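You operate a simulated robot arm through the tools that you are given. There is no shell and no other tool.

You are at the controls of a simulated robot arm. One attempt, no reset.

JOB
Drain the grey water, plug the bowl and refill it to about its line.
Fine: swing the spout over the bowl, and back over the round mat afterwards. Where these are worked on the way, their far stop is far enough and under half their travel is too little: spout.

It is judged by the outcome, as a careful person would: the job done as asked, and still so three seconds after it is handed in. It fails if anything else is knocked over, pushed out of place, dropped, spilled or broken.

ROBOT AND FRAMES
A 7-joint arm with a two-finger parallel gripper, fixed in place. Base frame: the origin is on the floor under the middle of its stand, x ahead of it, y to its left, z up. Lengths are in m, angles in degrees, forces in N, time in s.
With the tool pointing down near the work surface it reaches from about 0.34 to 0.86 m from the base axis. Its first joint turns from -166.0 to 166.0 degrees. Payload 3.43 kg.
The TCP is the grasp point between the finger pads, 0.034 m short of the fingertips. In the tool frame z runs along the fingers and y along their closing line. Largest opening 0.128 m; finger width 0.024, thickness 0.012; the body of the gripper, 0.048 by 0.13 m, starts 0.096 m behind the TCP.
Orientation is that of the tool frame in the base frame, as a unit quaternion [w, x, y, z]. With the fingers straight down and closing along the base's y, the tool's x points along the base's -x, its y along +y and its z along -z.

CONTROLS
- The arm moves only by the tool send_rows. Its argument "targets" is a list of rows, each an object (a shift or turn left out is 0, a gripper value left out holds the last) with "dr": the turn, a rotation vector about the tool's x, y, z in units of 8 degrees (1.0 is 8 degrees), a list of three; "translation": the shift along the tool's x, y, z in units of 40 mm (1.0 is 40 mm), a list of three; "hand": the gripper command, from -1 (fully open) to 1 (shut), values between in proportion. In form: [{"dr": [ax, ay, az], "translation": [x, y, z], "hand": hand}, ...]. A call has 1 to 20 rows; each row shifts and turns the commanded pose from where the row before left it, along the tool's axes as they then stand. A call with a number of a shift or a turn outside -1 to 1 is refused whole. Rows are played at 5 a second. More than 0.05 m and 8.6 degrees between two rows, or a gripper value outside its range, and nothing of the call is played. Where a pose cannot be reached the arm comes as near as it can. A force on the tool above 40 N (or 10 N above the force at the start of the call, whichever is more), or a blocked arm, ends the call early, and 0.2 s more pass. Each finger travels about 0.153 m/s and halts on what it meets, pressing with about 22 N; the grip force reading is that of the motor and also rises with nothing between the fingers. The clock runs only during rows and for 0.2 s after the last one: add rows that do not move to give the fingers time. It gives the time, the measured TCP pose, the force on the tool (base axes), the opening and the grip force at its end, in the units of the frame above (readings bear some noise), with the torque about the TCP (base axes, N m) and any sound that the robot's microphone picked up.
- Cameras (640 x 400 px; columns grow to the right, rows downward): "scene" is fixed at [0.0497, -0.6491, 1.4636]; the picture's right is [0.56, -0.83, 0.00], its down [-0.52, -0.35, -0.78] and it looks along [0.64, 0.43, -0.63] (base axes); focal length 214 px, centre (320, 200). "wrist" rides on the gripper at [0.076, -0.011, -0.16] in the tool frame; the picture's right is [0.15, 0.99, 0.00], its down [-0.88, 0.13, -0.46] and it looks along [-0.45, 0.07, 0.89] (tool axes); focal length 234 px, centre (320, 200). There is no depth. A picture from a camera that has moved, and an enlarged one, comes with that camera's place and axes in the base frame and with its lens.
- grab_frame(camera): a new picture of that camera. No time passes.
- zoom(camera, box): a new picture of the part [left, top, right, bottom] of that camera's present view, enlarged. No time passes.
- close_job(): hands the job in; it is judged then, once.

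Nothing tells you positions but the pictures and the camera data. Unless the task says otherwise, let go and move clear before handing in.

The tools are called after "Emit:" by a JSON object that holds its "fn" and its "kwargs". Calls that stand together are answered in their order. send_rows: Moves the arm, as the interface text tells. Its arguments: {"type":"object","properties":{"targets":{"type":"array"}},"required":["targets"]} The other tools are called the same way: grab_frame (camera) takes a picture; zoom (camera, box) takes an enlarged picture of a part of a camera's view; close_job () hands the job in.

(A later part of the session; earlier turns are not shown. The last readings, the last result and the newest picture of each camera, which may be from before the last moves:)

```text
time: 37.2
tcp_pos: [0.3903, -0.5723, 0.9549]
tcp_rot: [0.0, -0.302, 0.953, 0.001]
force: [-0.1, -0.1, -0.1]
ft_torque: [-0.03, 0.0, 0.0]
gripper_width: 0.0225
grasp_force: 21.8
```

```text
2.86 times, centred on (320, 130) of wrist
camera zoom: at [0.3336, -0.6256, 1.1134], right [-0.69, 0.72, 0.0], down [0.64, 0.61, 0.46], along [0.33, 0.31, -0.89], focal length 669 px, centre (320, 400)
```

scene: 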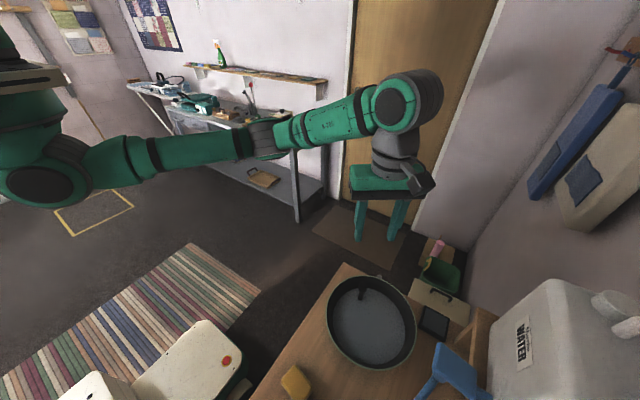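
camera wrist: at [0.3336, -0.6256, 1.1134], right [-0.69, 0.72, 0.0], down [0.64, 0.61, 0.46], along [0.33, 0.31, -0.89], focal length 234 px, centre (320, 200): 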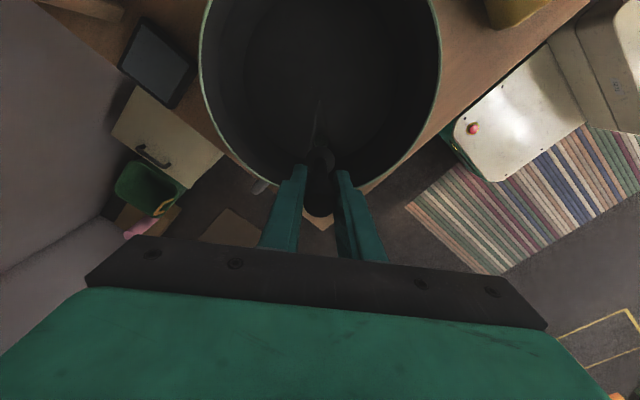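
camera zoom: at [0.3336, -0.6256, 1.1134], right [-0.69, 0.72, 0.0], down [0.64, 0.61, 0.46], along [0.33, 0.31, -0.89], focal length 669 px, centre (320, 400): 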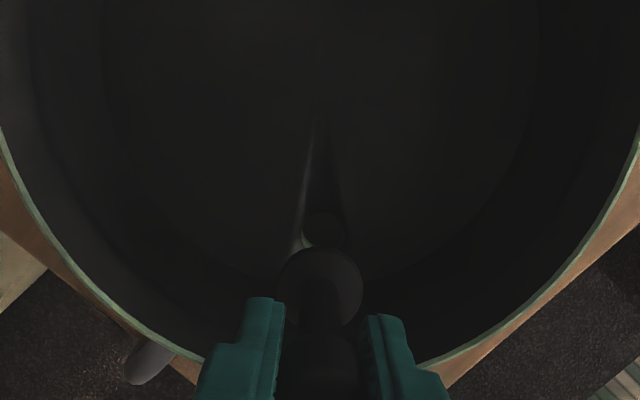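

The bowl is drained, and the hole is at about (0.387, -0.573), directly beneath the held plug. I'll wait a moment more, then lower the plug straight back in.

Emit:
{"fn": "send_rows", "kwargs": {"targets": [{}, {}, {}, {}, {}, {}, {}, {}, {}, {}, {"translation": [0, 0, 0.4]}, {"translation": [0, 0, 0.4]}, {"translation": [0, 0, 0.4]}, {"translation": [0, 0, 0.3]}, {"translation": [0, 0, 0.2]}, {"translation": [0, 0, 0.15]}, {"translation": [0, 0, 0.15]}, {}, {}]}}

Emit:
{"fn": "zoom", "kwargs": {"camera": "scene", "box": [335, 275, 395, 335]}}

Emit:
{"fn": "zoom", "kwargs": {"camera": "wrist", "box": [260, 60, 380, 200]}}

```text
time: 41.2
tcp_pos: [0.388, -0.572, 0.8719]
tcp_rot: [0.0, -0.304, 0.953, 0.0]
force: [-1.3, 0.2, -0.5]
ft_torque: [0.04, 0.06, 0.0]
gripper_width: 0.0225
grasp_force: 21.8
```

```text
6.67 times, centred on (365, 305) of scene
camera zoom: at [0.0497, -0.6491, 1.4636], right [0.56, -0.83, 0.0], down [-0.52, -0.35, -0.78], along [0.64, 0.43, -0.63], focal length 1430 px, centre (20, -500)
```

zoom: 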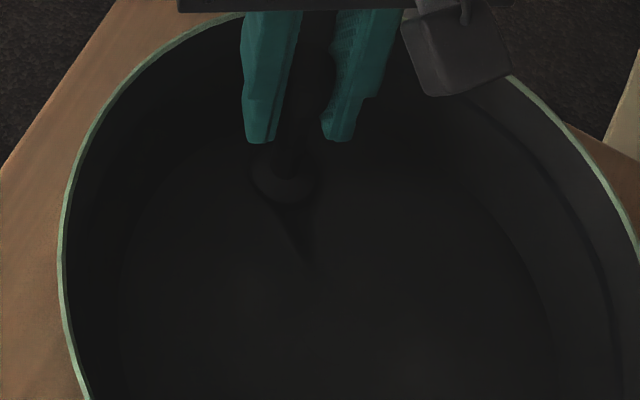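

```text
2.86 times, centred on (320, 130) of wrist
camera zoom: at [0.3319, -0.6251, 1.0325], right [-0.69, 0.72, 0.0], down [0.64, 0.61, 0.46], along [0.33, 0.32, -0.89], focal length 669 px, centre (320, 400)
```

zoom: 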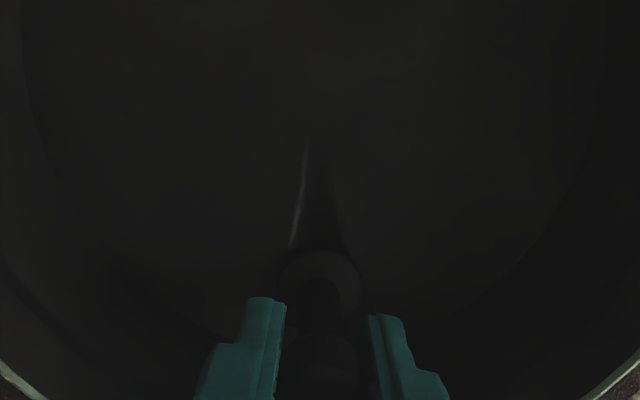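

The plug is back at its original height and covers the hole. I'll press down a few millimetres to confirm it's seated.

Emit:
{"fn": "send_rows", "kwargs": {"targets": [{"translation": [0, 0, 0.08]}, {"translation": [0, 0, 0.05]}, {}]}}

```text
time: 42.0
tcp_pos: [0.3871, -0.5718, 0.869]
tcp_rot: [0.0, -0.303, 0.953, -0.001]
force: [0.1, 1.9, 32.0]
ft_torque: [0.02, 0.08, 0.13]
gripper_width: 0.0229
grasp_force: 21.7
```

It resists firmly at 32 N, so it's seated. I'll ease off, release and rise.

Emit:
{"fn": "send_rows", "kwargs": {"targets": [{"translation": [0, 0, -0.1]}, {"hand": 0.6}, {"hand": 0.3}, {"hand": 0.06}, {}, {"translation": [0, 0, -0.5]}, {"translation": [0, 0, -0.9]}, {"translation": [0, 0, -0.9]}, {"translation": [0, 0, -0.9]}, {"translation": [0, 0, -0.9]}, {"translation": [0, 0, -0.9]}, {}]}}

Emit:
{"fn": "zoom", "kwargs": {"camera": "scene", "box": [310, 240, 430, 360]}}

Emit:
{"fn": "zoom", "kwargs": {"camera": "wrist", "box": [240, 0, 400, 170]}}

```text
time: 44.6
tcp_pos: [0.3855, -0.5726, 1.0737]
tcp_rot: [0.0, -0.302, 0.953, -0.001]
force: [0.3, -0.9, -0.3]
ft_torque: [0.03, -0.02, 0.01]
gripper_width: 0.0603
grasp_force: 0.1
```

```text
3.33 times, centred on (370, 300) of scene
camera zoom: at [0.0497, -0.6491, 1.4636], right [0.56, -0.83, 0.0], down [-0.52, -0.35, -0.78], along [0.64, 0.43, -0.63], focal length 715 px, centre (153, -133)
```

zoom: 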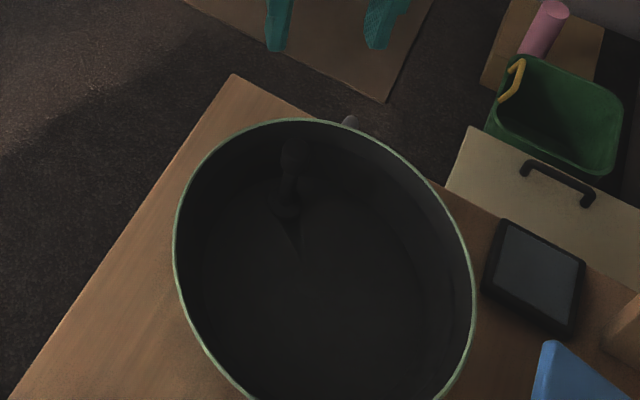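

```text
2.35 times, centred on (320, 85) of wrist
camera zoom: at [0.3298, -0.6256, 1.2331], right [-0.69, 0.72, 0.0], down [0.64, 0.61, 0.46], along [0.33, 0.32, -0.89], focal length 551 px, centre (320, 471)
```

zoom: 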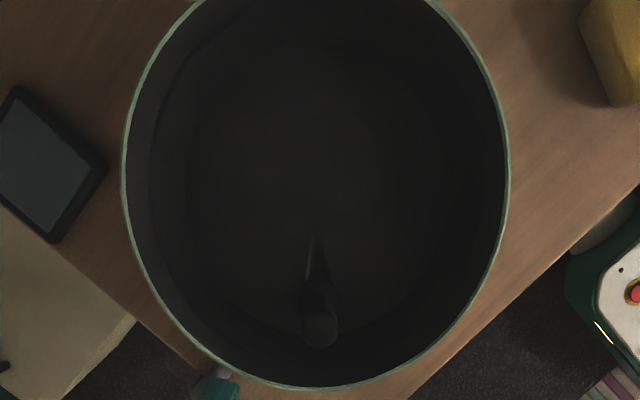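

The plug stands upright in place and the bowl is empty. Next is the spout: I'll turn the wrist and travel to above the spout's black knob.

Emit:
{"fn": "send_rows", "kwargs": {"targets": [{"dr": [0, 0, 0.98]}, {"dr": [0, 0, 0.98]}, {"dr": [0, 0, 0.98]}, {"dr": [0, 0, 0.98]}, {"dr": [0, 0, 0.98]}, {"dr": [0, 0, 0.98]}, {"translation": [0.588, -0.762, -0.2]}, {"translation": [0.588, -0.762, 0]}, {"translation": [0.588, -0.762, 0]}, {"translation": [0.588, -0.762, 0]}, {"translation": [0.588, -0.762, 0]}, {"translation": [0.588, -0.762, 0]}, {"translation": [0.588, -0.762, 0]}, {}]}}

Emit:
{"fn": "grab_frame", "kwargs": {"camera": "wrist"}}

Emit:
{"fn": "grab_frame", "kwargs": {"camera": "scene"}}

```text
time: 47.6
tcp_pos: [0.1825, -0.745, 1.0791]
tcp_rot: [0.0, 0.102, 0.995, -0.001]
force: [1.0, 0.0, -0.3]
ft_torque: [0.03, 0.07, 0.01]
gripper_width: 0.0602
grasp_force: 0.1
```

```text
taken
camera wrist: at [0.1056, -0.7413, 1.2387], right [0.06, 1.0, 0.0], down [0.89, -0.05, 0.46], along [0.45, -0.03, -0.89], focal length 234 px, centre (320, 200)
```

wrist: 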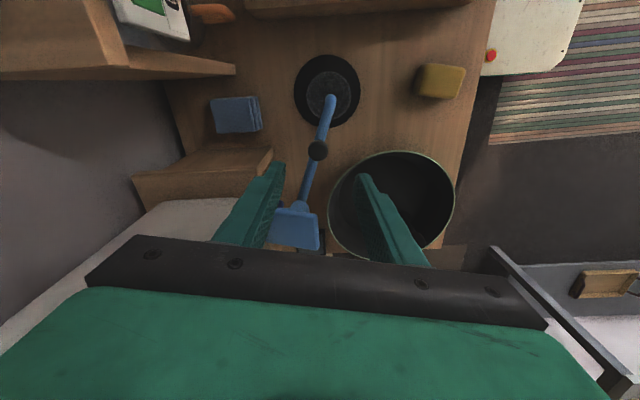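

```text
taken
```

scene: 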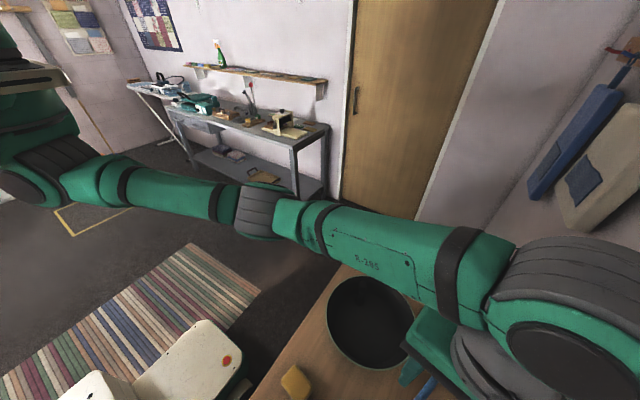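

The knob shows up between the open fingers. I'll zoom in for precision on the knob, the pivot and the spout direction.

Emit:
{"fn": "zoom", "kwargs": {"camera": "wrist", "box": [270, 40, 370, 260]}}

Emit:
{"fn": "zoom", "kwargs": {"camera": "wrist", "box": [290, 120, 350, 180]}}

```text
1.82 times, centred on (320, 150) of wrist
camera zoom: at [0.1056, -0.7413, 1.2387], right [0.06, 1.0, 0.0], down [0.89, -0.05, 0.46], along [0.45, -0.03, -0.89], focal length 426 px, centre (320, 291)
```

zoom: 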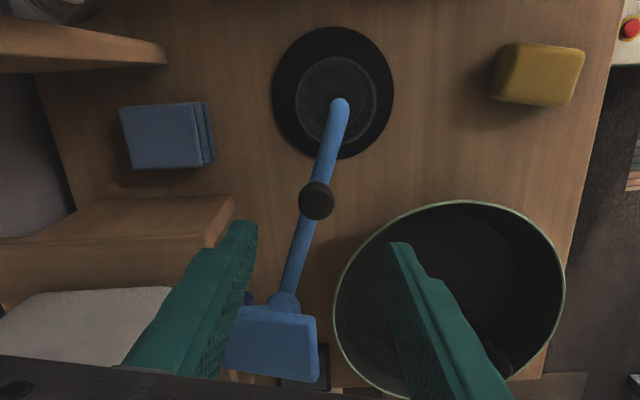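

```text
6.67 times, centred on (320, 150) of wrist
camera zoom: at [0.1056, -0.7413, 1.2387], right [0.06, 1.0, 0.0], down [0.89, -0.05, 0.46], along [0.45, -0.03, -0.89], focal length 1561 px, centre (320, 533)
```

zoom: 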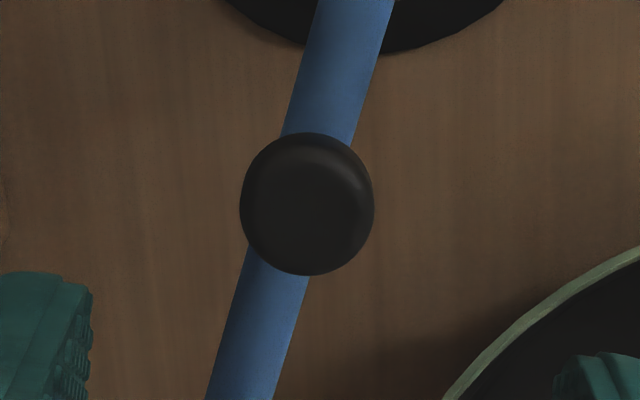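

I take the knob to be at about (0.178, -0.748), with the pivot near (0.268, -0.780), so the knob's arc radius is about 0.095. I'll align the closing line with the tangent and descend around the knob with the fingers open.

Emit:
{"fn": "send_rows", "kwargs": {"targets": [{"translation": [0.09, -0.09, 0], "dr": [0, 0, 1]}, {"translation": [0, 0, 0.7]}, {"translation": [0, 0, 0.7]}, {"translation": [0, 0, 0.7]}, {"translation": [0, 0, 0.7]}, {}]}}

Emit:
{"fn": "grab_frame", "kwargs": {"camera": "wrist"}}

Emit:
{"fn": "zoom", "kwargs": {"camera": "wrist", "box": [270, 120, 370, 240]}}

```text
time: 49.0
tcp_pos: [0.1791, -0.7513, 0.969]
tcp_rot: [0.0, 0.172, 0.985, 0.0]
force: [0.4, -0.4, 0.0]
ft_torque: [-0.01, -0.02, -0.02]
gripper_width: 0.0602
grasp_force: 0.1
```

```text
taken
camera wrist: at [0.1034, -0.7361, 1.1286], right [0.2, 0.98, 0.0], down [0.87, -0.18, 0.46], along [0.45, -0.09, -0.89], focal length 234 px, centre (320, 200)
```

wrist: 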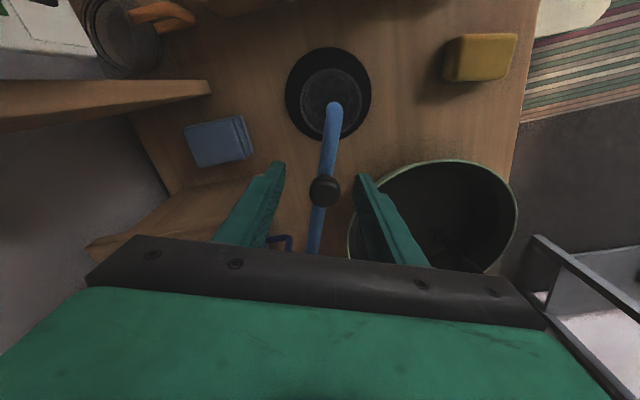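

```text
3.33 times, centred on (320, 180) of wrist
camera zoom: at [0.1034, -0.7361, 1.1286], right [0.2, 0.98, 0.0], down [0.87, -0.18, 0.46], along [0.45, -0.09, -0.89], focal length 781 px, centre (320, 267)
```

zoom: 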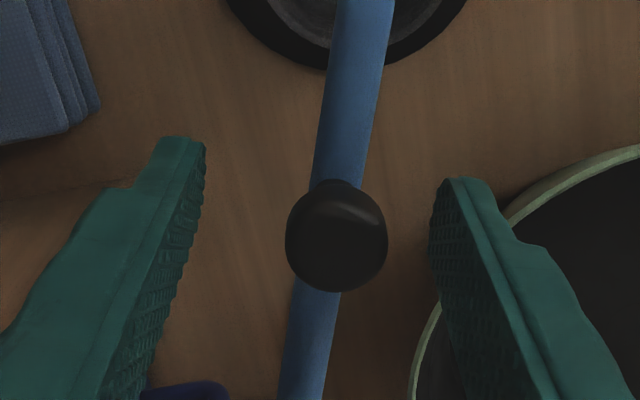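

The knob sits between the fingers. I'll centre a few millimetres and close to a loose cage of about 33 mm, leaving the spout free to slide.

Emit:
{"fn": "send_rows", "kwargs": {"targets": [{"translation": [0.06, 0.1, 0]}, {"hand": 0.25}, {"hand": 0.48}, {}, {}]}}

Emit:
{"fn": "zoom", "kwargs": {"camera": "wrist", "box": [270, 120, 370, 240]}}

```text
time: 50.2
tcp_pos: [0.1777, -0.7469, 0.9682]
tcp_rot: [0.0, 0.172, 0.985, 0.0]
force: [-0.9, 0.1, -0.5]
ft_torque: [0.0, 0.0, 0.04]
gripper_width: 0.0328
grasp_force: 0.1
```

```text
3.33 times, centred on (320, 180) of wrist
camera zoom: at [0.1022, -0.7318, 1.1286], right [0.2, 0.98, 0.0], down [0.87, -0.18, 0.46], along [0.45, -0.09, -0.89], focal length 781 px, centre (320, 267)
```

zoom: 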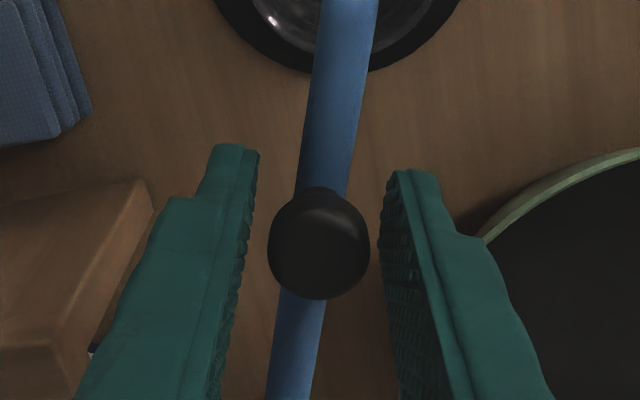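

The cage surrounds the knob neatly. I'll begin the swing with three arc steps and check.

Emit:
{"fn": "send_rows", "kwargs": {"targets": [{"translation": [-0.02, 0.33, 0], "dr": [0, 0, 1]}, {"translation": [-0.02, 0.33, 0], "dr": [0, 0, 1]}, {"translation": [-0.02, 0.33, 0], "dr": [0, 0, 1]}, {}]}}

Emit:
{"fn": "grab_frame", "kwargs": {"camera": "wrist"}}

```text
time: 51.2
tcp_pos: [0.1977, -0.7091, 0.968]
tcp_rot: [0.0, 0.373, 0.928, 0.0]
force: [-0.3, 0.4, 0.0]
ft_torque: [0.02, 0.03, 0.0]
gripper_width: 0.0333
grasp_force: 0.1
```

```text
taken
camera wrist: at [0.1345, -0.6658, 1.1277], right [0.58, 0.81, 0.0], down [0.72, -0.52, 0.46], along [0.37, -0.26, -0.89], focal length 234 px, centre (320, 200)
```

wrist: 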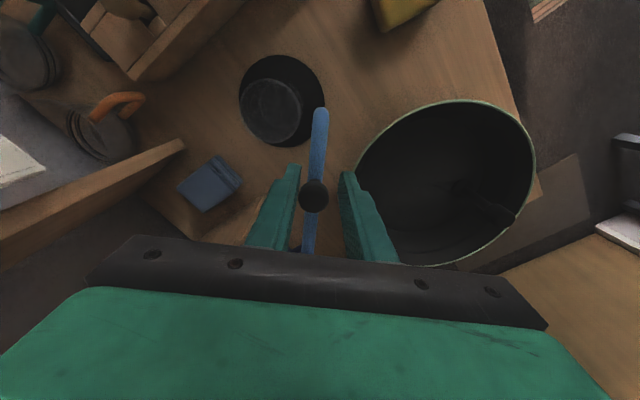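

The spout follows smoothly with negligible force. Continuing the arc.

Emit:
{"fn": "send_rows", "kwargs": {"targets": [{"translation": [-0.025, 0.33, 0], "dr": [0, 0, 1]}, {"translation": [-0.025, 0.33, 0], "dr": [0, 0, 1]}, {"translation": [-0.025, 0.33, 0], "dr": [0, 0, 1]}, {"translation": [-0.025, 0.33, 0], "dr": [0, 0, 1]}, {}]}}

Emit:
{"fn": "grab_frame", "kwargs": {"camera": "wrist"}}

```text
time: 52.4
tcp_pos: [0.2427, -0.6853, 0.9685]
tcp_rot: [-0.001, 0.615, 0.789, -0.001]
force: [-0.1, 0.9, 0.2]
ft_torque: [-0.01, -0.03, 0.03]
gripper_width: 0.0334
grasp_force: 0.0
```

```text
taken
camera wrist: at [0.2132, -0.6141, 1.1271], right [0.92, 0.38, 0.0], down [0.34, -0.82, 0.46], along [0.17, -0.42, -0.89], focal length 234 px, centre (320, 200)
```

wrist: 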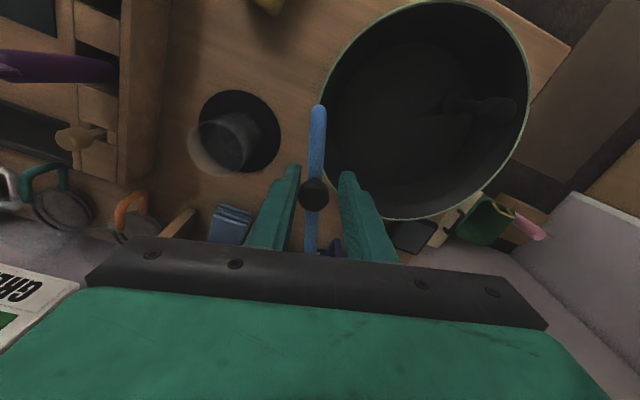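

The spout tip is just short of the bowl rim. Continuing the swing.

Emit:
{"fn": "send_rows", "kwargs": {"targets": [{"translation": [-0.023, 0.33, 0], "dr": [0, 0, 1]}, {"translation": [-0.023, 0.33, 0], "dr": [0, 0, 1]}, {"translation": [-0.023, 0.33, 0], "dr": [0, 0, 1]}, {"translation": [-0.023, 0.33, 0], "dr": [0, 0, 1]}, {}]}}

Emit:
{"fn": "grab_frame", "kwargs": {"camera": "wrist"}}

```text
time: 53.6
tcp_pos: [0.2984, -0.6894, 0.9694]
tcp_rot: [0.0, 0.808, 0.589, 0.0]
force: [0.8, 0.8, 0.1]
ft_torque: [-0.02, 0.03, 0.0]
gripper_width: 0.0336
grasp_force: 0.1
```

```text
taken
camera wrist: at [0.3099, -0.6121, 1.1293], right [0.99, -0.16, 0.0], down [-0.15, -0.88, 0.46], along [-0.07, -0.45, -0.89], focal length 234 px, centre (320, 200)
```

wrist: 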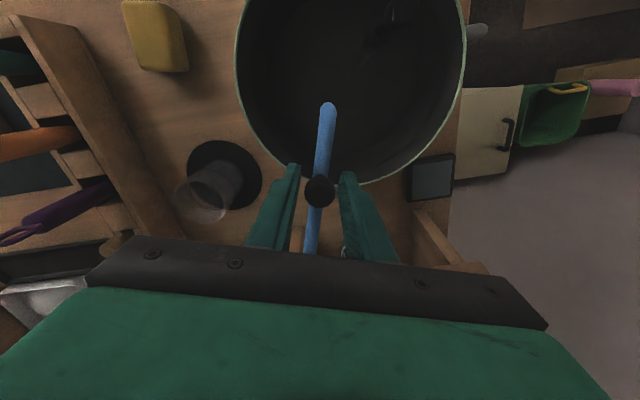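

The spout tip is now at about (0.314, -0.631), inside the rim. One more small step brings it nearer the centre line.

Emit:
{"fn": "send_rows", "kwargs": {"targets": [{"translation": [-0.023, 0.3, 0], "dr": [0, 0, 0.9]}, {}]}}

Emit:
{"fn": "grab_frame", "kwargs": {"camera": "wrist"}}

Emit:
{"fn": "zoom", "kwargs": {"camera": "wrist", "box": [270, 60, 390, 260]}}

```text
time: 54.2
tcp_pos: [0.3082, -0.6927, 0.97]
tcp_rot: [-0.001, 0.844, 0.536, 0.0]
force: [-12.5, 9.9, -2.0]
ft_torque: [0.31, 0.04, -0.12]
gripper_width: 0.0428
grasp_force: 8.4
```

```text
taken
camera wrist: at [0.3287, -0.6201, 1.1294], right [0.96, -0.29, 0.0], down [-0.26, -0.85, 0.45], along [-0.13, -0.44, -0.89], focal length 234 px, centre (320, 200)
```

wrist: 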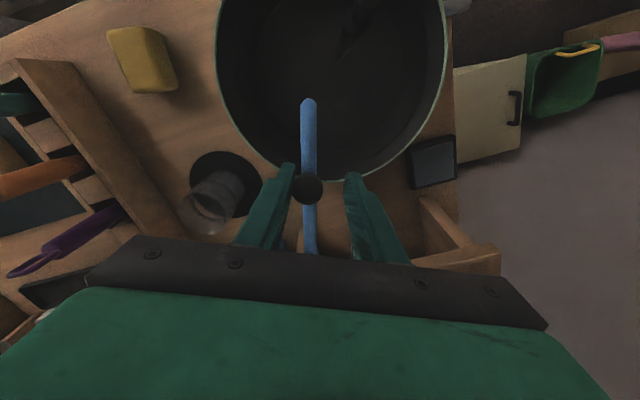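

```text
2.00 times, centred on (330, 160) of wrist
camera zoom: at [0.3287, -0.6201, 1.1294], right [0.96, -0.29, 0.0], down [-0.26, -0.85, 0.45], along [-0.13, -0.44, -0.89], focal length 468 px, centre (300, 280)
```

zoom: 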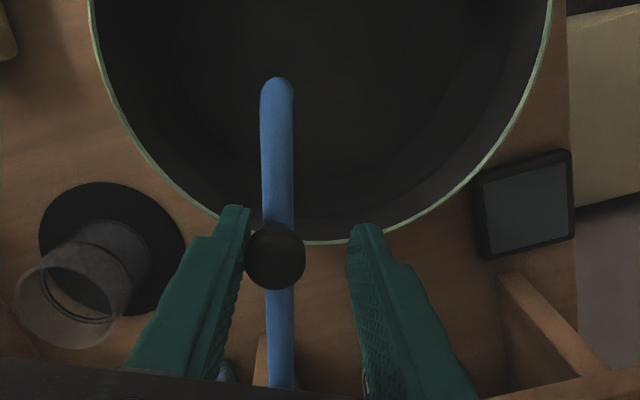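

The spout has met its far stop with its tip at about (0.315, -0.634), well inside the bowl. I'll back off the push, open and rise clear.

Emit:
{"fn": "send_rows", "kwargs": {"targets": [{"translation": [0, -0.25, 0], "hand": 0.3}, {"hand": 0.06}, {}, {"translation": [0, 0, -0.6]}, {"translation": [0, 0, -0.9]}, {"translation": [0, 0, -0.9]}, {"translation": [0, 0, -0.9]}, {}]}}

Emit:
{"fn": "grab_frame", "kwargs": {"camera": "wrist"}}

Emit:
{"fn": "grab_frame", "kwargs": {"camera": "scene"}}

```text
time: 56.0
tcp_pos: [0.298, -0.6853, 1.1038]
tcp_rot: [0.0, 0.843, 0.537, 0.001]
force: [0.1, -0.4, -0.9]
ft_torque: [0.0, 0.01, 0.02]
gripper_width: 0.0605
grasp_force: 0.2
```

```text
taken
camera wrist: at [0.3195, -0.6134, 1.2634], right [0.96, -0.28, 0.0], down [-0.25, -0.85, 0.46], along [-0.13, -0.44, -0.89], focal length 234 px, centre (320, 200)
```

wrist: 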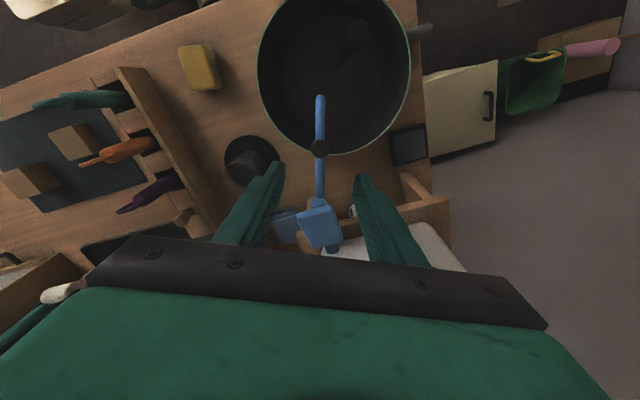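

```text
taken
```

scene: 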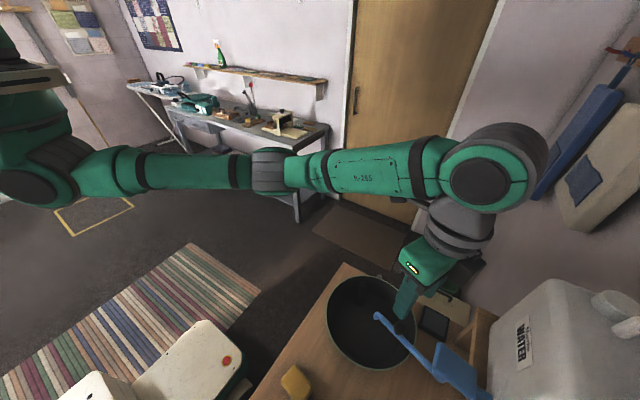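

The spout is over the bowl. Before pressing the paddle I'll refine its position from this view.

Emit:
{"fn": "zoom", "kwargs": {"camera": "wrist", "box": [270, 180, 370, 260]}}

Emit:
{"fn": "zoom", "kwargs": {"camera": "scene", "box": [360, 300, 520, 400]}}

```text
5.00 times, centred on (320, 220) of wrist
camera zoom: at [0.3195, -0.6134, 1.2634], right [0.96, -0.28, 0.0], down [-0.25, -0.85, 0.46], along [-0.13, -0.44, -0.89], focal length 1171 px, centre (320, 100)
```

zoom: 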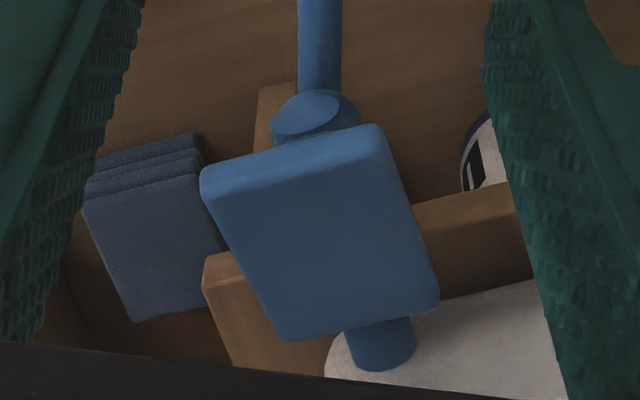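

```text
4.00 times, centred on (440, 350) of scene
camera zoom: at [0.0497, -0.6491, 1.4636], right [0.56, -0.83, 0.0], down [-0.52, -0.35, -0.78], along [0.64, 0.43, -0.63], focal length 858 px, centre (-160, -400)
```

zoom: 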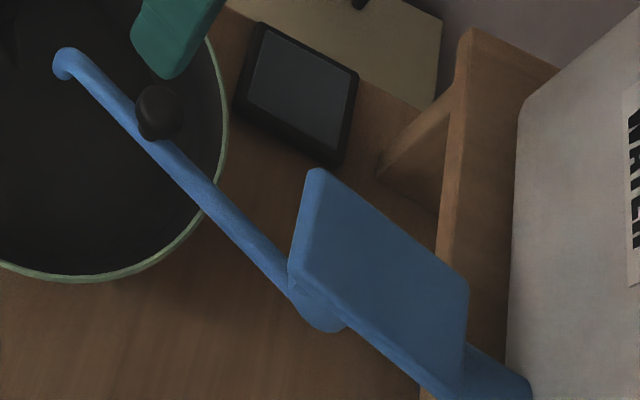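

The paddle's front edge is centred near (0.271, -0.758, 1.003). I'll close the fingers, square up and move over the front of the paddle at height.

Emit:
{"fn": "send_rows", "kwargs": {"targets": [{"dr": [0, 0, -0.78], "hand": 0.5}, {"dr": [0, 0, -0.78], "hand": 1}, {"dr": [0, 0, -0.78]}, {"dr": [0, 0, -0.78]}, {"translation": [-0.75, -0.23, 0]}, {"translation": [-0.75, -0.23, 0]}, {"translation": [-0.74, -0.24, 0]}, {}]}}

Emit:
{"fn": "grab_frame", "kwargs": {"camera": "wrist"}}

Emit:
{"fn": "grab_frame", "kwargs": {"camera": "scene"}}

```text
time: 57.8
tcp_pos: [0.2704, -0.7773, 1.0989]
tcp_rot: [0.0, 0.707, 0.707, 0.0]
force: [0.1, -0.2, 0.1]
ft_torque: [-0.02, 0.02, 0.03]
gripper_width: 0.0
grasp_force: 22.2
```

```text
taken
camera wrist: at [0.2582, -0.7011, 1.2588], right [0.99, 0.15, 0.0], down [0.13, -0.88, 0.46], along [0.07, -0.45, -0.89], focal length 234 px, centre (320, 200)
```

wrist: 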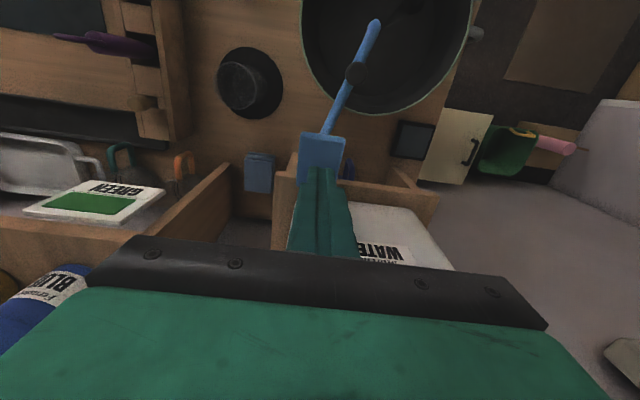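

```text
taken
```

scene: 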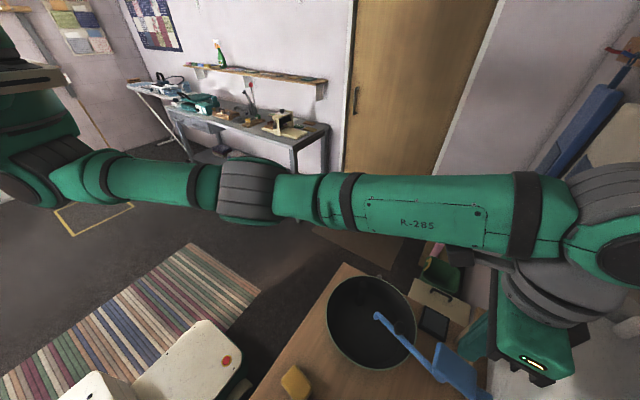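

Both cameras still see the bowl and the fingers are above the paddle's front. I'll descend to just above it.

Emit:
{"fn": "send_rows", "kwargs": {"targets": [{"translation": [0, 0, 0.5]}, {"translation": [0, 0, 0.5]}, {"translation": [0, 0, 0.3]}, {}]}}

Emit:
{"fn": "grab_frame", "kwargs": {"camera": "wrist"}}

Emit:
{"fn": "zoom", "kwargs": {"camera": "scene", "box": [400, 300, 560, 400]}}

```text
time: 58.8
tcp_pos: [0.2712, -0.7768, 1.0491]
tcp_rot: [0.0, 0.707, 0.708, 0.0]
force: [-0.5, 0.1, -0.6]
ft_torque: [0.03, 0.01, 0.01]
gripper_width: 0.0
grasp_force: 22.1
```

```text
taken
camera wrist: at [0.2589, -0.7023, 1.209], right [0.99, 0.15, 0.0], down [0.13, -0.88, 0.46], along [0.07, -0.45, -0.89], focal length 234 px, centre (320, 200)
```

wrist: 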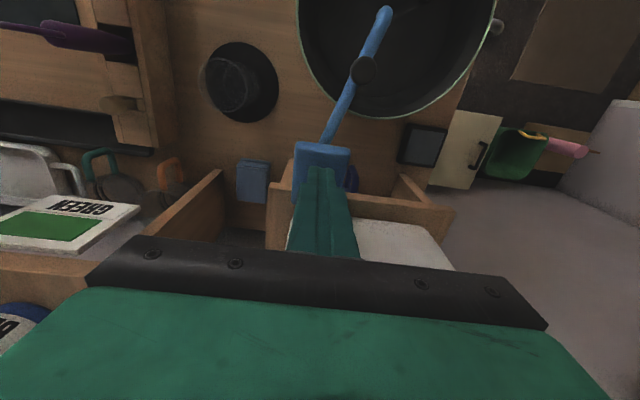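

```text
4.00 times, centred on (480, 350) of scene
camera zoom: at [0.0497, -0.6491, 1.4636], right [0.56, -0.83, 0.0], down [-0.52, -0.35, -0.78], along [0.64, 0.43, -0.63], focal length 858 px, centre (-320, -400)
```

zoom: 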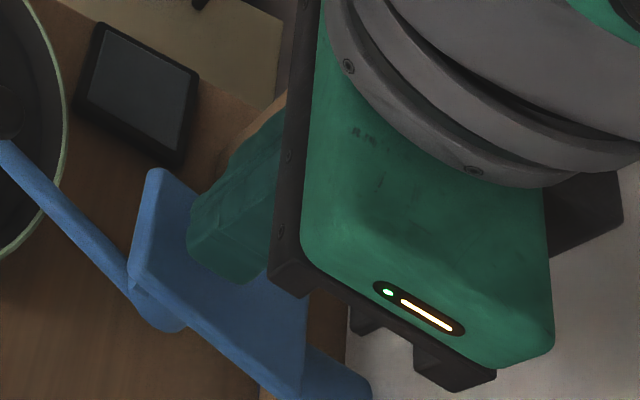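

The fingertips are about 2 cm above the paddle. I'll press down slowly in small steps and watch the force and the bowl.

Emit:
{"fn": "send_rows", "kwargs": {"targets": [{"translation": [0, 0, 0.2]}, {"translation": [0, 0, 0.15]}, {"translation": [0, 0, 0.1]}, {"translation": [0, 0, 0.1]}]}}

Emit:
{"fn": "zoom", "kwargs": {"camera": "scene", "box": [320, 260, 520, 400]}}

```text
time: 59.8
tcp_pos: [0.2695, -0.7771, 1.0274]
tcp_rot: [-0.001, 0.708, 0.706, 0.0]
force: [-0.3, -0.3, 2.2]
ft_torque: [0.02, -0.03, 0.0]
gripper_width: 0.0
grasp_force: 22.1
```

```text
2.86 times, centred on (420, 330) of scene
camera zoom: at [0.0497, -0.6491, 1.4636], right [0.56, -0.83, 0.0], down [-0.52, -0.35, -0.78], along [0.64, 0.43, -0.63], focal length 613 px, centre (34, -171)
```

zoom: 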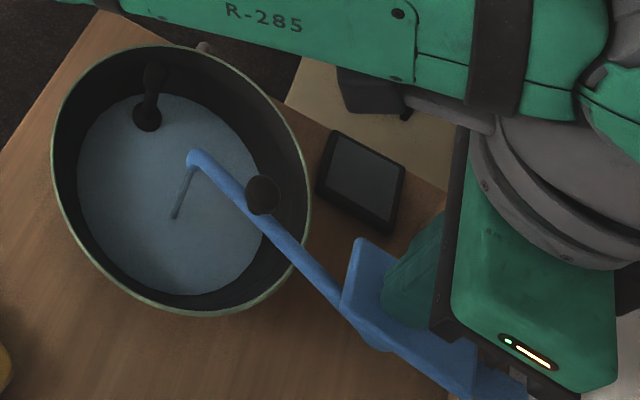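

Water is flowing into the bowl already, at only 2 N. I'll check the level against the line before letting more time pass.

Emit:
{"fn": "zoom", "kwargs": {"camera": "scene", "box": [325, 268, 425, 376]}}

Emit:
{"fn": "zoom", "kwargs": {"camera": "wrist", "box": [290, 0, 500, 130]}}

```text
3.70 times, centred on (375, 322) of scene
camera zoom: at [0.0497, -0.6491, 1.4636], right [0.56, -0.83, 0.0], down [-0.52, -0.35, -0.78], along [0.64, 0.43, -0.63], focal length 794 px, centre (116, -252)
```

zoom: 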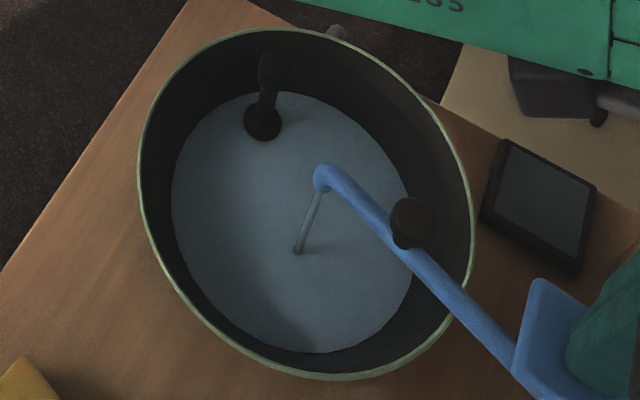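

```text
3.05 times, centred on (395, 65) of wrist
camera zoom: at [0.2572, -0.7014, 1.1871], right [0.99, 0.15, 0.0], down [0.13, -0.88, 0.46], along [0.07, -0.45, -0.89], focal length 714 px, centre (91, 611)
```

zoom: 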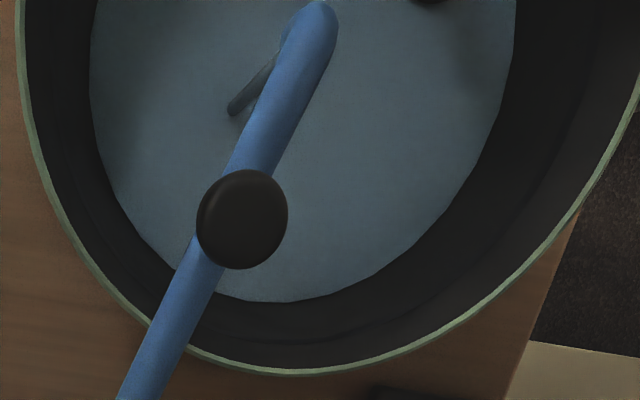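

The level is still low, with the plug flange just covered, and the line is well above it. I'll hold for a short interval to measure the fill rate.

Emit:
{"fn": "send_rows", "kwargs": {"targets": [{}, {}]}}

Emit:
{"fn": "zoom", "kwargs": {"camera": "scene", "box": [325, 268, 425, 376]}}

Emit:
{"fn": "zoom", "kwargs": {"camera": "wrist", "box": [290, 0, 500, 130]}}

```text
time: 60.4
tcp_pos: [0.2679, -0.7757, 1.026]
tcp_rot: [0.001, 0.708, 0.707, 0.0]
force: [0.2, 0.3, 0.9]
ft_torque: [-0.01, 0.03, -0.04]
gripper_width: 0.0
grasp_force: 22.2
```

```text
3.70 times, centred on (375, 322) of scene
camera zoom: at [0.0497, -0.6491, 1.4636], right [0.56, -0.83, 0.0], down [-0.52, -0.35, -0.78], along [0.64, 0.43, -0.63], focal length 794 px, centre (116, -252)
```

zoom: 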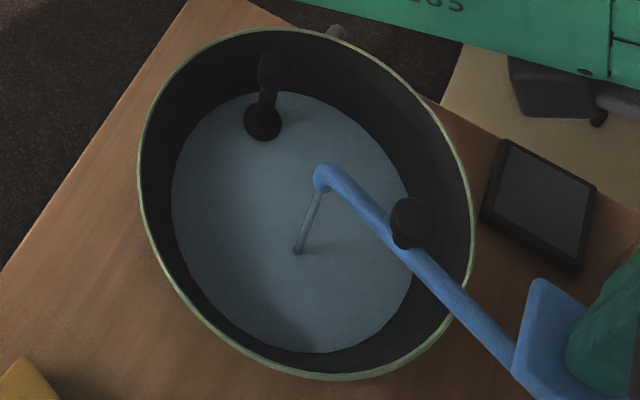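

```text
3.05 times, centred on (395, 65) of wrist
camera zoom: at [0.2573, -0.7014, 1.187], right [0.99, 0.15, 0.0], down [0.13, -0.88, 0.46], along [0.07, -0.45, -0.89], focal length 714 px, centre (91, 611)
```

zoom: 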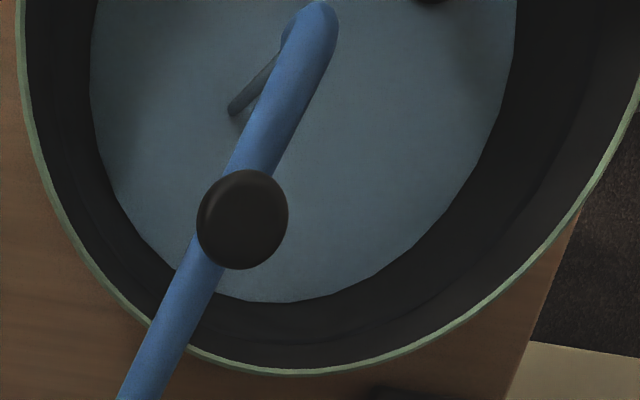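

The level barely changed in 0.6 s, so the flow is slow. I'll press slightly further and hold for a few seconds.

Emit:
{"fn": "send_rows", "kwargs": {"targets": [{"translation": [0, 0, 0.1]}, {"translation": [0, 0, 0.1]}, {}, {}, {}, {}, {}, {}, {}, {}]}}

Emit:
{"fn": "zoom", "kwargs": {"camera": "scene", "box": [325, 268, 425, 376]}}

Emit:
{"fn": "zoom", "kwargs": {"camera": "wrist", "box": [290, 0, 500, 130]}}

```text
time: 61.2
tcp_pos: [0.2702, -0.7784, 1.0238]
tcp_rot: [0.005, 0.708, 0.707, -0.002]
force: [0.0, 1.6, 7.4]
ft_torque: [0.13, -0.01, -0.08]
gripper_width: 0.0
grasp_force: 21.7
stopped in row 4: the force on the tool passed its limit at 42 N (the readings are from after the stop); the commanded pose is now the measured one
```

```text
3.70 times, centred on (375, 322) of scene
camera zoom: at [0.0497, -0.6491, 1.4636], right [0.56, -0.83, 0.0], down [-0.52, -0.35, -0.78], along [0.64, 0.43, -0.63], focal length 794 px, centre (116, -252)
```

zoom: 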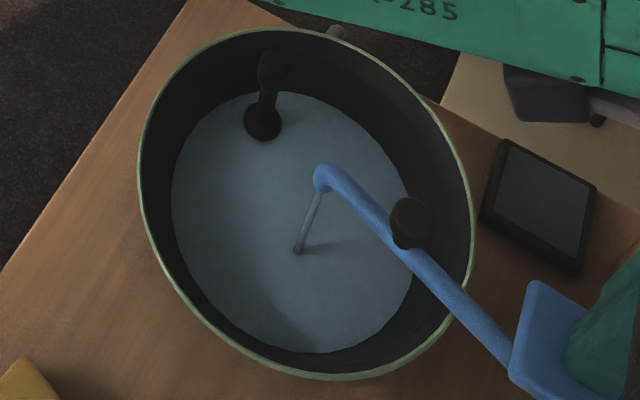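

```text
3.05 times, centred on (395, 65) of wrist
camera zoom: at [0.2573, -0.7009, 1.1831], right [0.99, 0.14, 0.0], down [0.13, -0.88, 0.46], along [0.07, -0.46, -0.89], focal length 714 px, centre (91, 611)
```

zoom: 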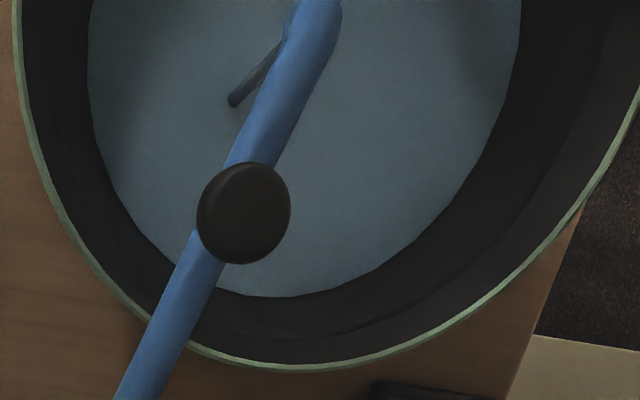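

The paddle is at its bottom stop and the call ended there, with 7 N remaining. I'll hold it in place for a couple of seconds and check the rise.

Emit:
{"fn": "send_rows", "kwargs": {"targets": [{}, {}, {}, {}, {}, {}, {}, {}, {}, {}]}}

Emit:
{"fn": "zoom", "kwargs": {"camera": "scene", "box": [325, 268, 425, 376]}}

Emit:
{"fn": "zoom", "kwargs": {"camera": "wrist", "box": [290, 0, 500, 130]}}

```text
time: 63.4
tcp_pos: [0.2697, -0.7779, 1.0235]
tcp_rot: [0.004, 0.708, 0.706, -0.002]
force: [2.8, -8.3, 21.1]
ft_torque: [-0.01, -0.05, -0.03]
gripper_width: 0.0
grasp_force: 22.5
```

```text
3.70 times, centred on (375, 322) of scene
camera zoom: at [0.0497, -0.6491, 1.4636], right [0.56, -0.83, 0.0], down [-0.52, -0.35, -0.78], along [0.64, 0.43, -0.63], focal length 794 px, centre (116, -252)
```

zoom: 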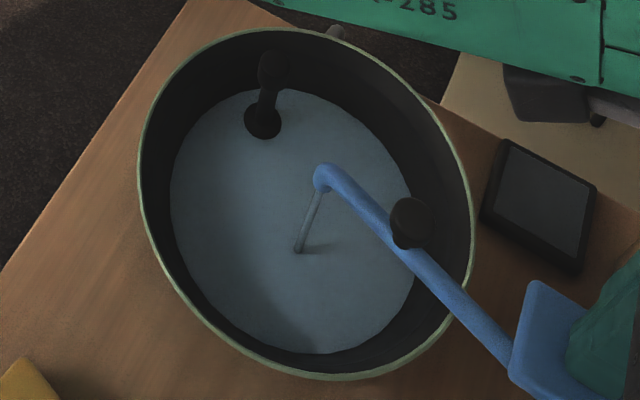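

```text
3.05 times, centred on (395, 65) of wrist
camera zoom: at [0.2573, -0.7009, 1.183], right [0.99, 0.14, 0.0], down [0.13, -0.88, 0.46], along [0.07, -0.46, -0.89], focal length 714 px, centre (91, 611)
```

zoom: 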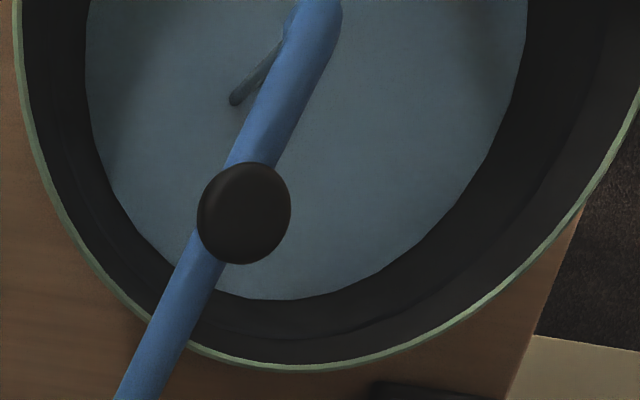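

The level is rising slowly, about 1–2 mm per 2 s. I'll keep holding and track the level against the line with closer zooms.

Emit:
{"fn": "send_rows", "kwargs": {"targets": [{}, {}, {}, {}, {}, {}, {}, {}, {}, {}, {}, {}, {}, {}, {}, {}, {}, {}, {}, {}]}}

Emit:
{"fn": "zoom", "kwargs": {"camera": "scene", "box": [325, 268, 425, 376]}}

Emit:
{"fn": "zoom", "kwargs": {"camera": "wrist", "box": [360, 50, 500, 130]}}

```text
time: 67.6
tcp_pos: [0.2691, -0.7783, 1.0244]
tcp_rot: [0.002, 0.708, 0.706, -0.002]
force: [2.4, -10.5, 28.6]
ft_torque: [-0.03, -0.09, -0.06]
gripper_width: 0.0
grasp_force: 22.7
```

```text
3.70 times, centred on (375, 322) of scene
camera zoom: at [0.0497, -0.6491, 1.4636], right [0.56, -0.83, 0.0], down [-0.52, -0.35, -0.78], along [0.64, 0.43, -0.63], focal length 794 px, centre (116, -252)
```

zoom: 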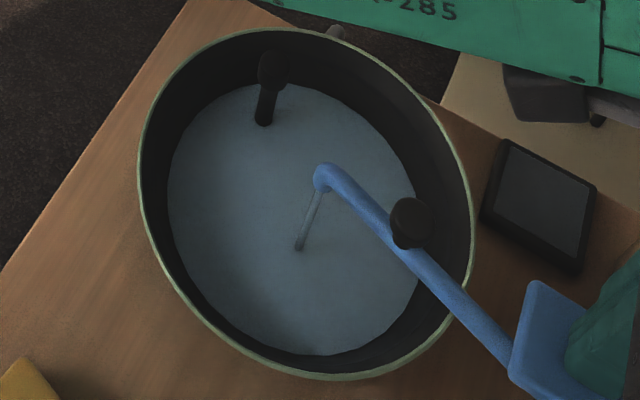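

```text
4.57 times, centred on (430, 90) of wrist
camera zoom: at [0.2573, -0.7007, 1.183], right [0.99, 0.14, 0.0], down [0.13, -0.88, 0.46], along [0.07, -0.46, -0.89], focal length 1070 px, centre (-183, 703)
```

zoom: 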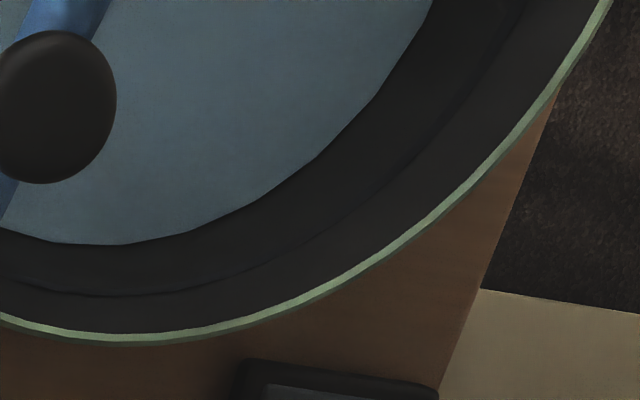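

The line shows clearly as a dark ring, with the water edge still well below it. The push force is creeping up, so I'll ease off by about 1 mm and keep holding.

Emit:
{"fn": "send_rows", "kwargs": {"targets": [{"translation": [0, 0, -0.03]}, {}, {}, {}, {}, {}, {}, {}, {}, {}, {}, {}, {}, {}, {}, {}, {}, {}, {}, {}]}}

Emit:
{"fn": "zoom", "kwargs": {"camera": "scene", "box": [325, 268, 425, 376]}}

Emit:
{"fn": "zoom", "kwargs": {"camera": "wrist", "box": [360, 50, 500, 130]}}

```text
time: 71.8
tcp_pos: [0.2697, -0.7764, 1.0237]
tcp_rot: [0.003, 0.708, 0.706, -0.001]
force: [-2.7, 3.7, 11.5]
ft_torque: [0.29, 0.13, 0.0]
gripper_width: 0.0
grasp_force: 22.2
```

```text
3.70 times, centred on (375, 322) of scene
camera zoom: at [0.0497, -0.6491, 1.4636], right [0.56, -0.83, 0.0], down [-0.52, -0.35, -0.78], along [0.64, 0.43, -0.63], focal length 794 px, centre (116, -252)
```

zoom: 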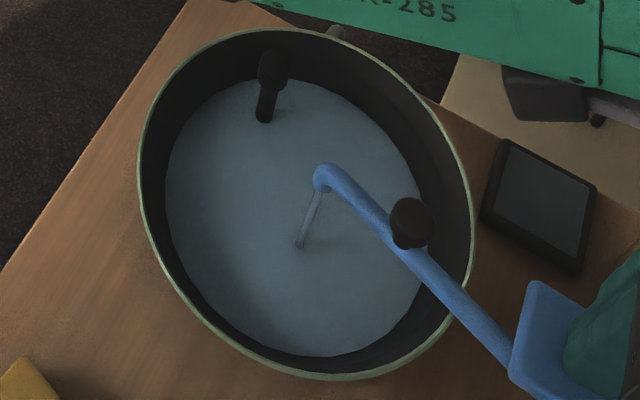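

```text
4.57 times, centred on (430, 90) of wrist
camera zoom: at [0.2572, -0.7003, 1.1833], right [0.99, 0.14, 0.0], down [0.13, -0.88, 0.46], along [0.07, -0.46, -0.89], focal length 1070 px, centre (-183, 703)
```

zoom: 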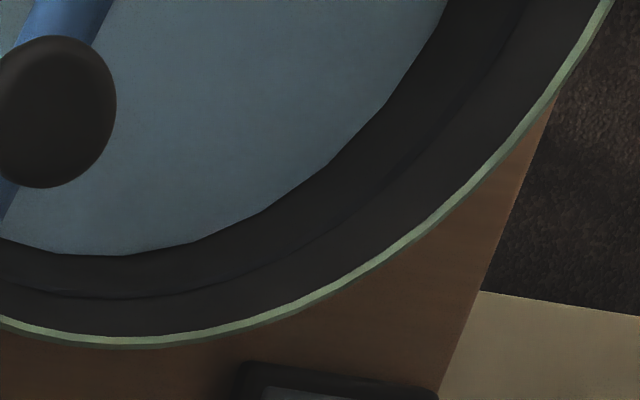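

The gap to the line closed from 52 to 44 px in 4 s, so roughly 20 s more are needed. Continuing to hold.

Emit:
{"fn": "send_rows", "kwargs": {"targets": [{}, {}, {}, {}, {}, {}, {}, {}, {}, {}, {}, {}, {}, {}, {}, {}, {}, {}, {}, {}]}}

Emit:
{"fn": "send_rows", "kwargs": {"targets": [{}, {}, {}, {}, {}, {}, {}, {}, {}, {}, {}, {}, {}, {}, {}, {}, {}, {}, {}, {}]}}

Emit:
{"fn": "zoom", "kwargs": {"camera": "wrist", "box": [360, 50, 500, 130]}}

Emit:
{"fn": "zoom", "kwargs": {"camera": "scene", "box": [325, 268, 425, 376]}}

```text
time: 76.0
tcp_pos: [0.27, -0.7769, 1.0239]
tcp_rot: [0.003, 0.708, 0.706, -0.001]
force: [-1.4, 2.4, 7.7]
ft_torque: [0.2, 0.03, 0.02]
gripper_width: 0.0
grasp_force: 22.2
```

```text
time: 80.2
tcp_pos: [0.2704, -0.7774, 1.0229]
tcp_rot: [0.003, 0.708, 0.706, -0.002]
force: [-1.8, 2.6, 7.7]
ft_torque: [0.14, 0.02, -0.01]
gripper_width: 0.0
grasp_force: 22.1
```

```text
4.57 times, centred on (430, 90) of wrist
camera zoom: at [0.2573, -0.7005, 1.1833], right [0.99, 0.14, 0.0], down [0.13, -0.88, 0.46], along [0.07, -0.46, -0.89], focal length 1070 px, centre (-183, 703)
```

zoom: 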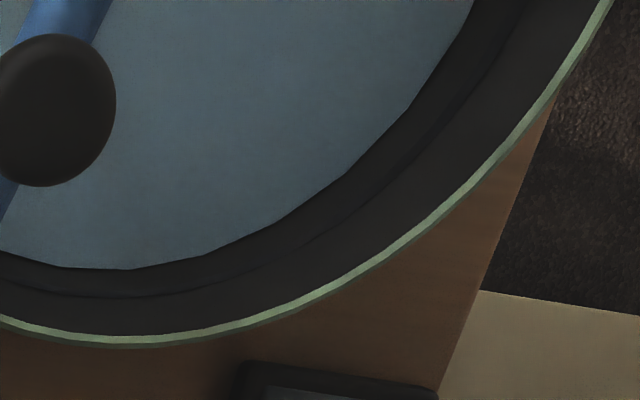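

```text
3.70 times, centred on (375, 322) of scene
camera zoom: at [0.0497, -0.6491, 1.4636], right [0.56, -0.83, 0.0], down [-0.52, -0.35, -0.78], along [0.64, 0.43, -0.63], focal length 794 px, centre (116, -252)
```

zoom: 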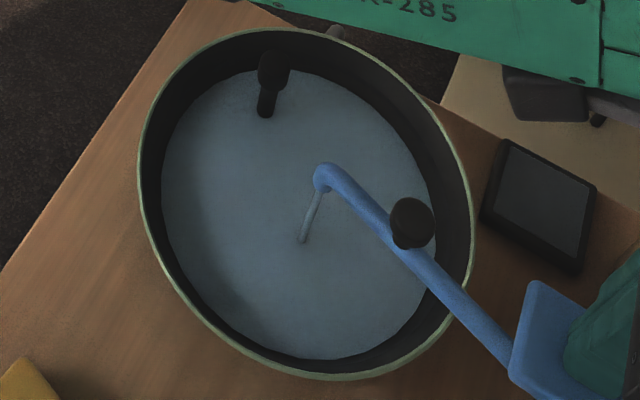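

The gap is now 28 px, about 14 s to go. I'll hold for another 8 s and recheck.

Emit:
{"fn": "send_rows", "kwargs": {"targets": [{}, {}, {}, {}, {}, {}, {}, {}, {}, {}, {}, {}, {}, {}, {}, {}, {}, {}, {}, {}]}}

Emit:
{"fn": "send_rows", "kwargs": {"targets": [{}, {}, {}, {}, {}, {}, {}, {}, {}, {}, {}, {}, {}, {}, {}, {}, {}, {}, {}, {}]}}

Emit:
{"fn": "zoom", "kwargs": {"camera": "wrist", "box": [360, 50, 500, 130]}}

Emit:
{"fn": "zoom", "kwargs": {"camera": "scene", "box": [325, 268, 425, 376]}}

```text
time: 84.4
tcp_pos: [0.2691, -0.7777, 1.0251]
tcp_rot: [0.003, 0.708, 0.706, -0.002]
force: [-0.9, 1.9, 7.7]
ft_torque: [0.13, -0.01, -0.01]
gripper_width: 0.0
grasp_force: 22.1
```

```text
time: 88.6
tcp_pos: [0.2688, -0.7782, 1.0244]
tcp_rot: [0.003, 0.708, 0.707, -0.002]
force: [-0.4, 0.1, 9.0]
ft_torque: [0.13, 0.03, -0.02]
gripper_width: 0.0002
grasp_force: 22.4
```

```text
4.57 times, centred on (430, 90) of wrist
camera zoom: at [0.2573, -0.7005, 1.1833], right [0.99, 0.14, 0.0], down [0.13, -0.88, 0.46], along [0.07, -0.46, -0.89], focal length 1070 px, centre (-183, 703)
```

zoom: 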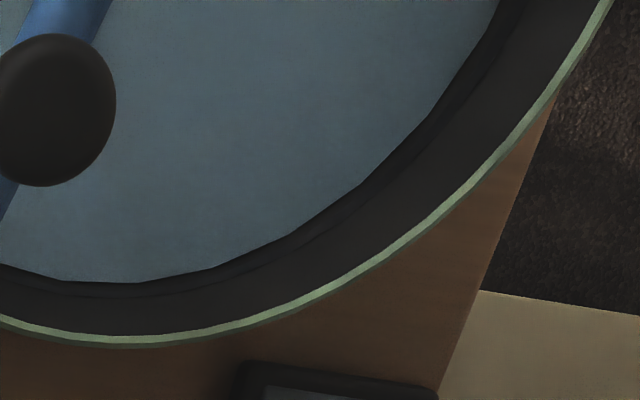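

```text
3.70 times, centred on (375, 322) of scene
camera zoom: at [0.0497, -0.6491, 1.4636], right [0.56, -0.83, 0.0], down [-0.52, -0.35, -0.78], along [0.64, 0.43, -0.63], focal length 794 px, centre (116, -252)
```

zoom: 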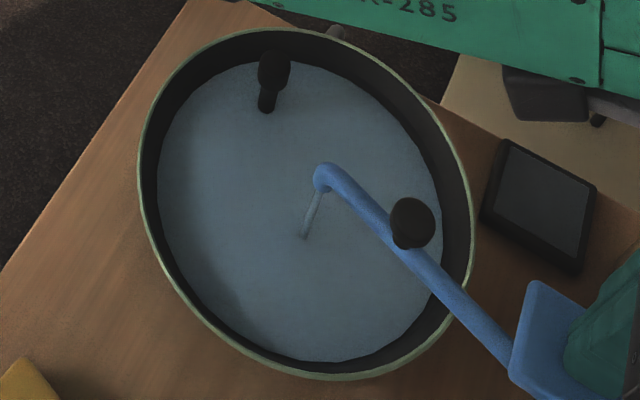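

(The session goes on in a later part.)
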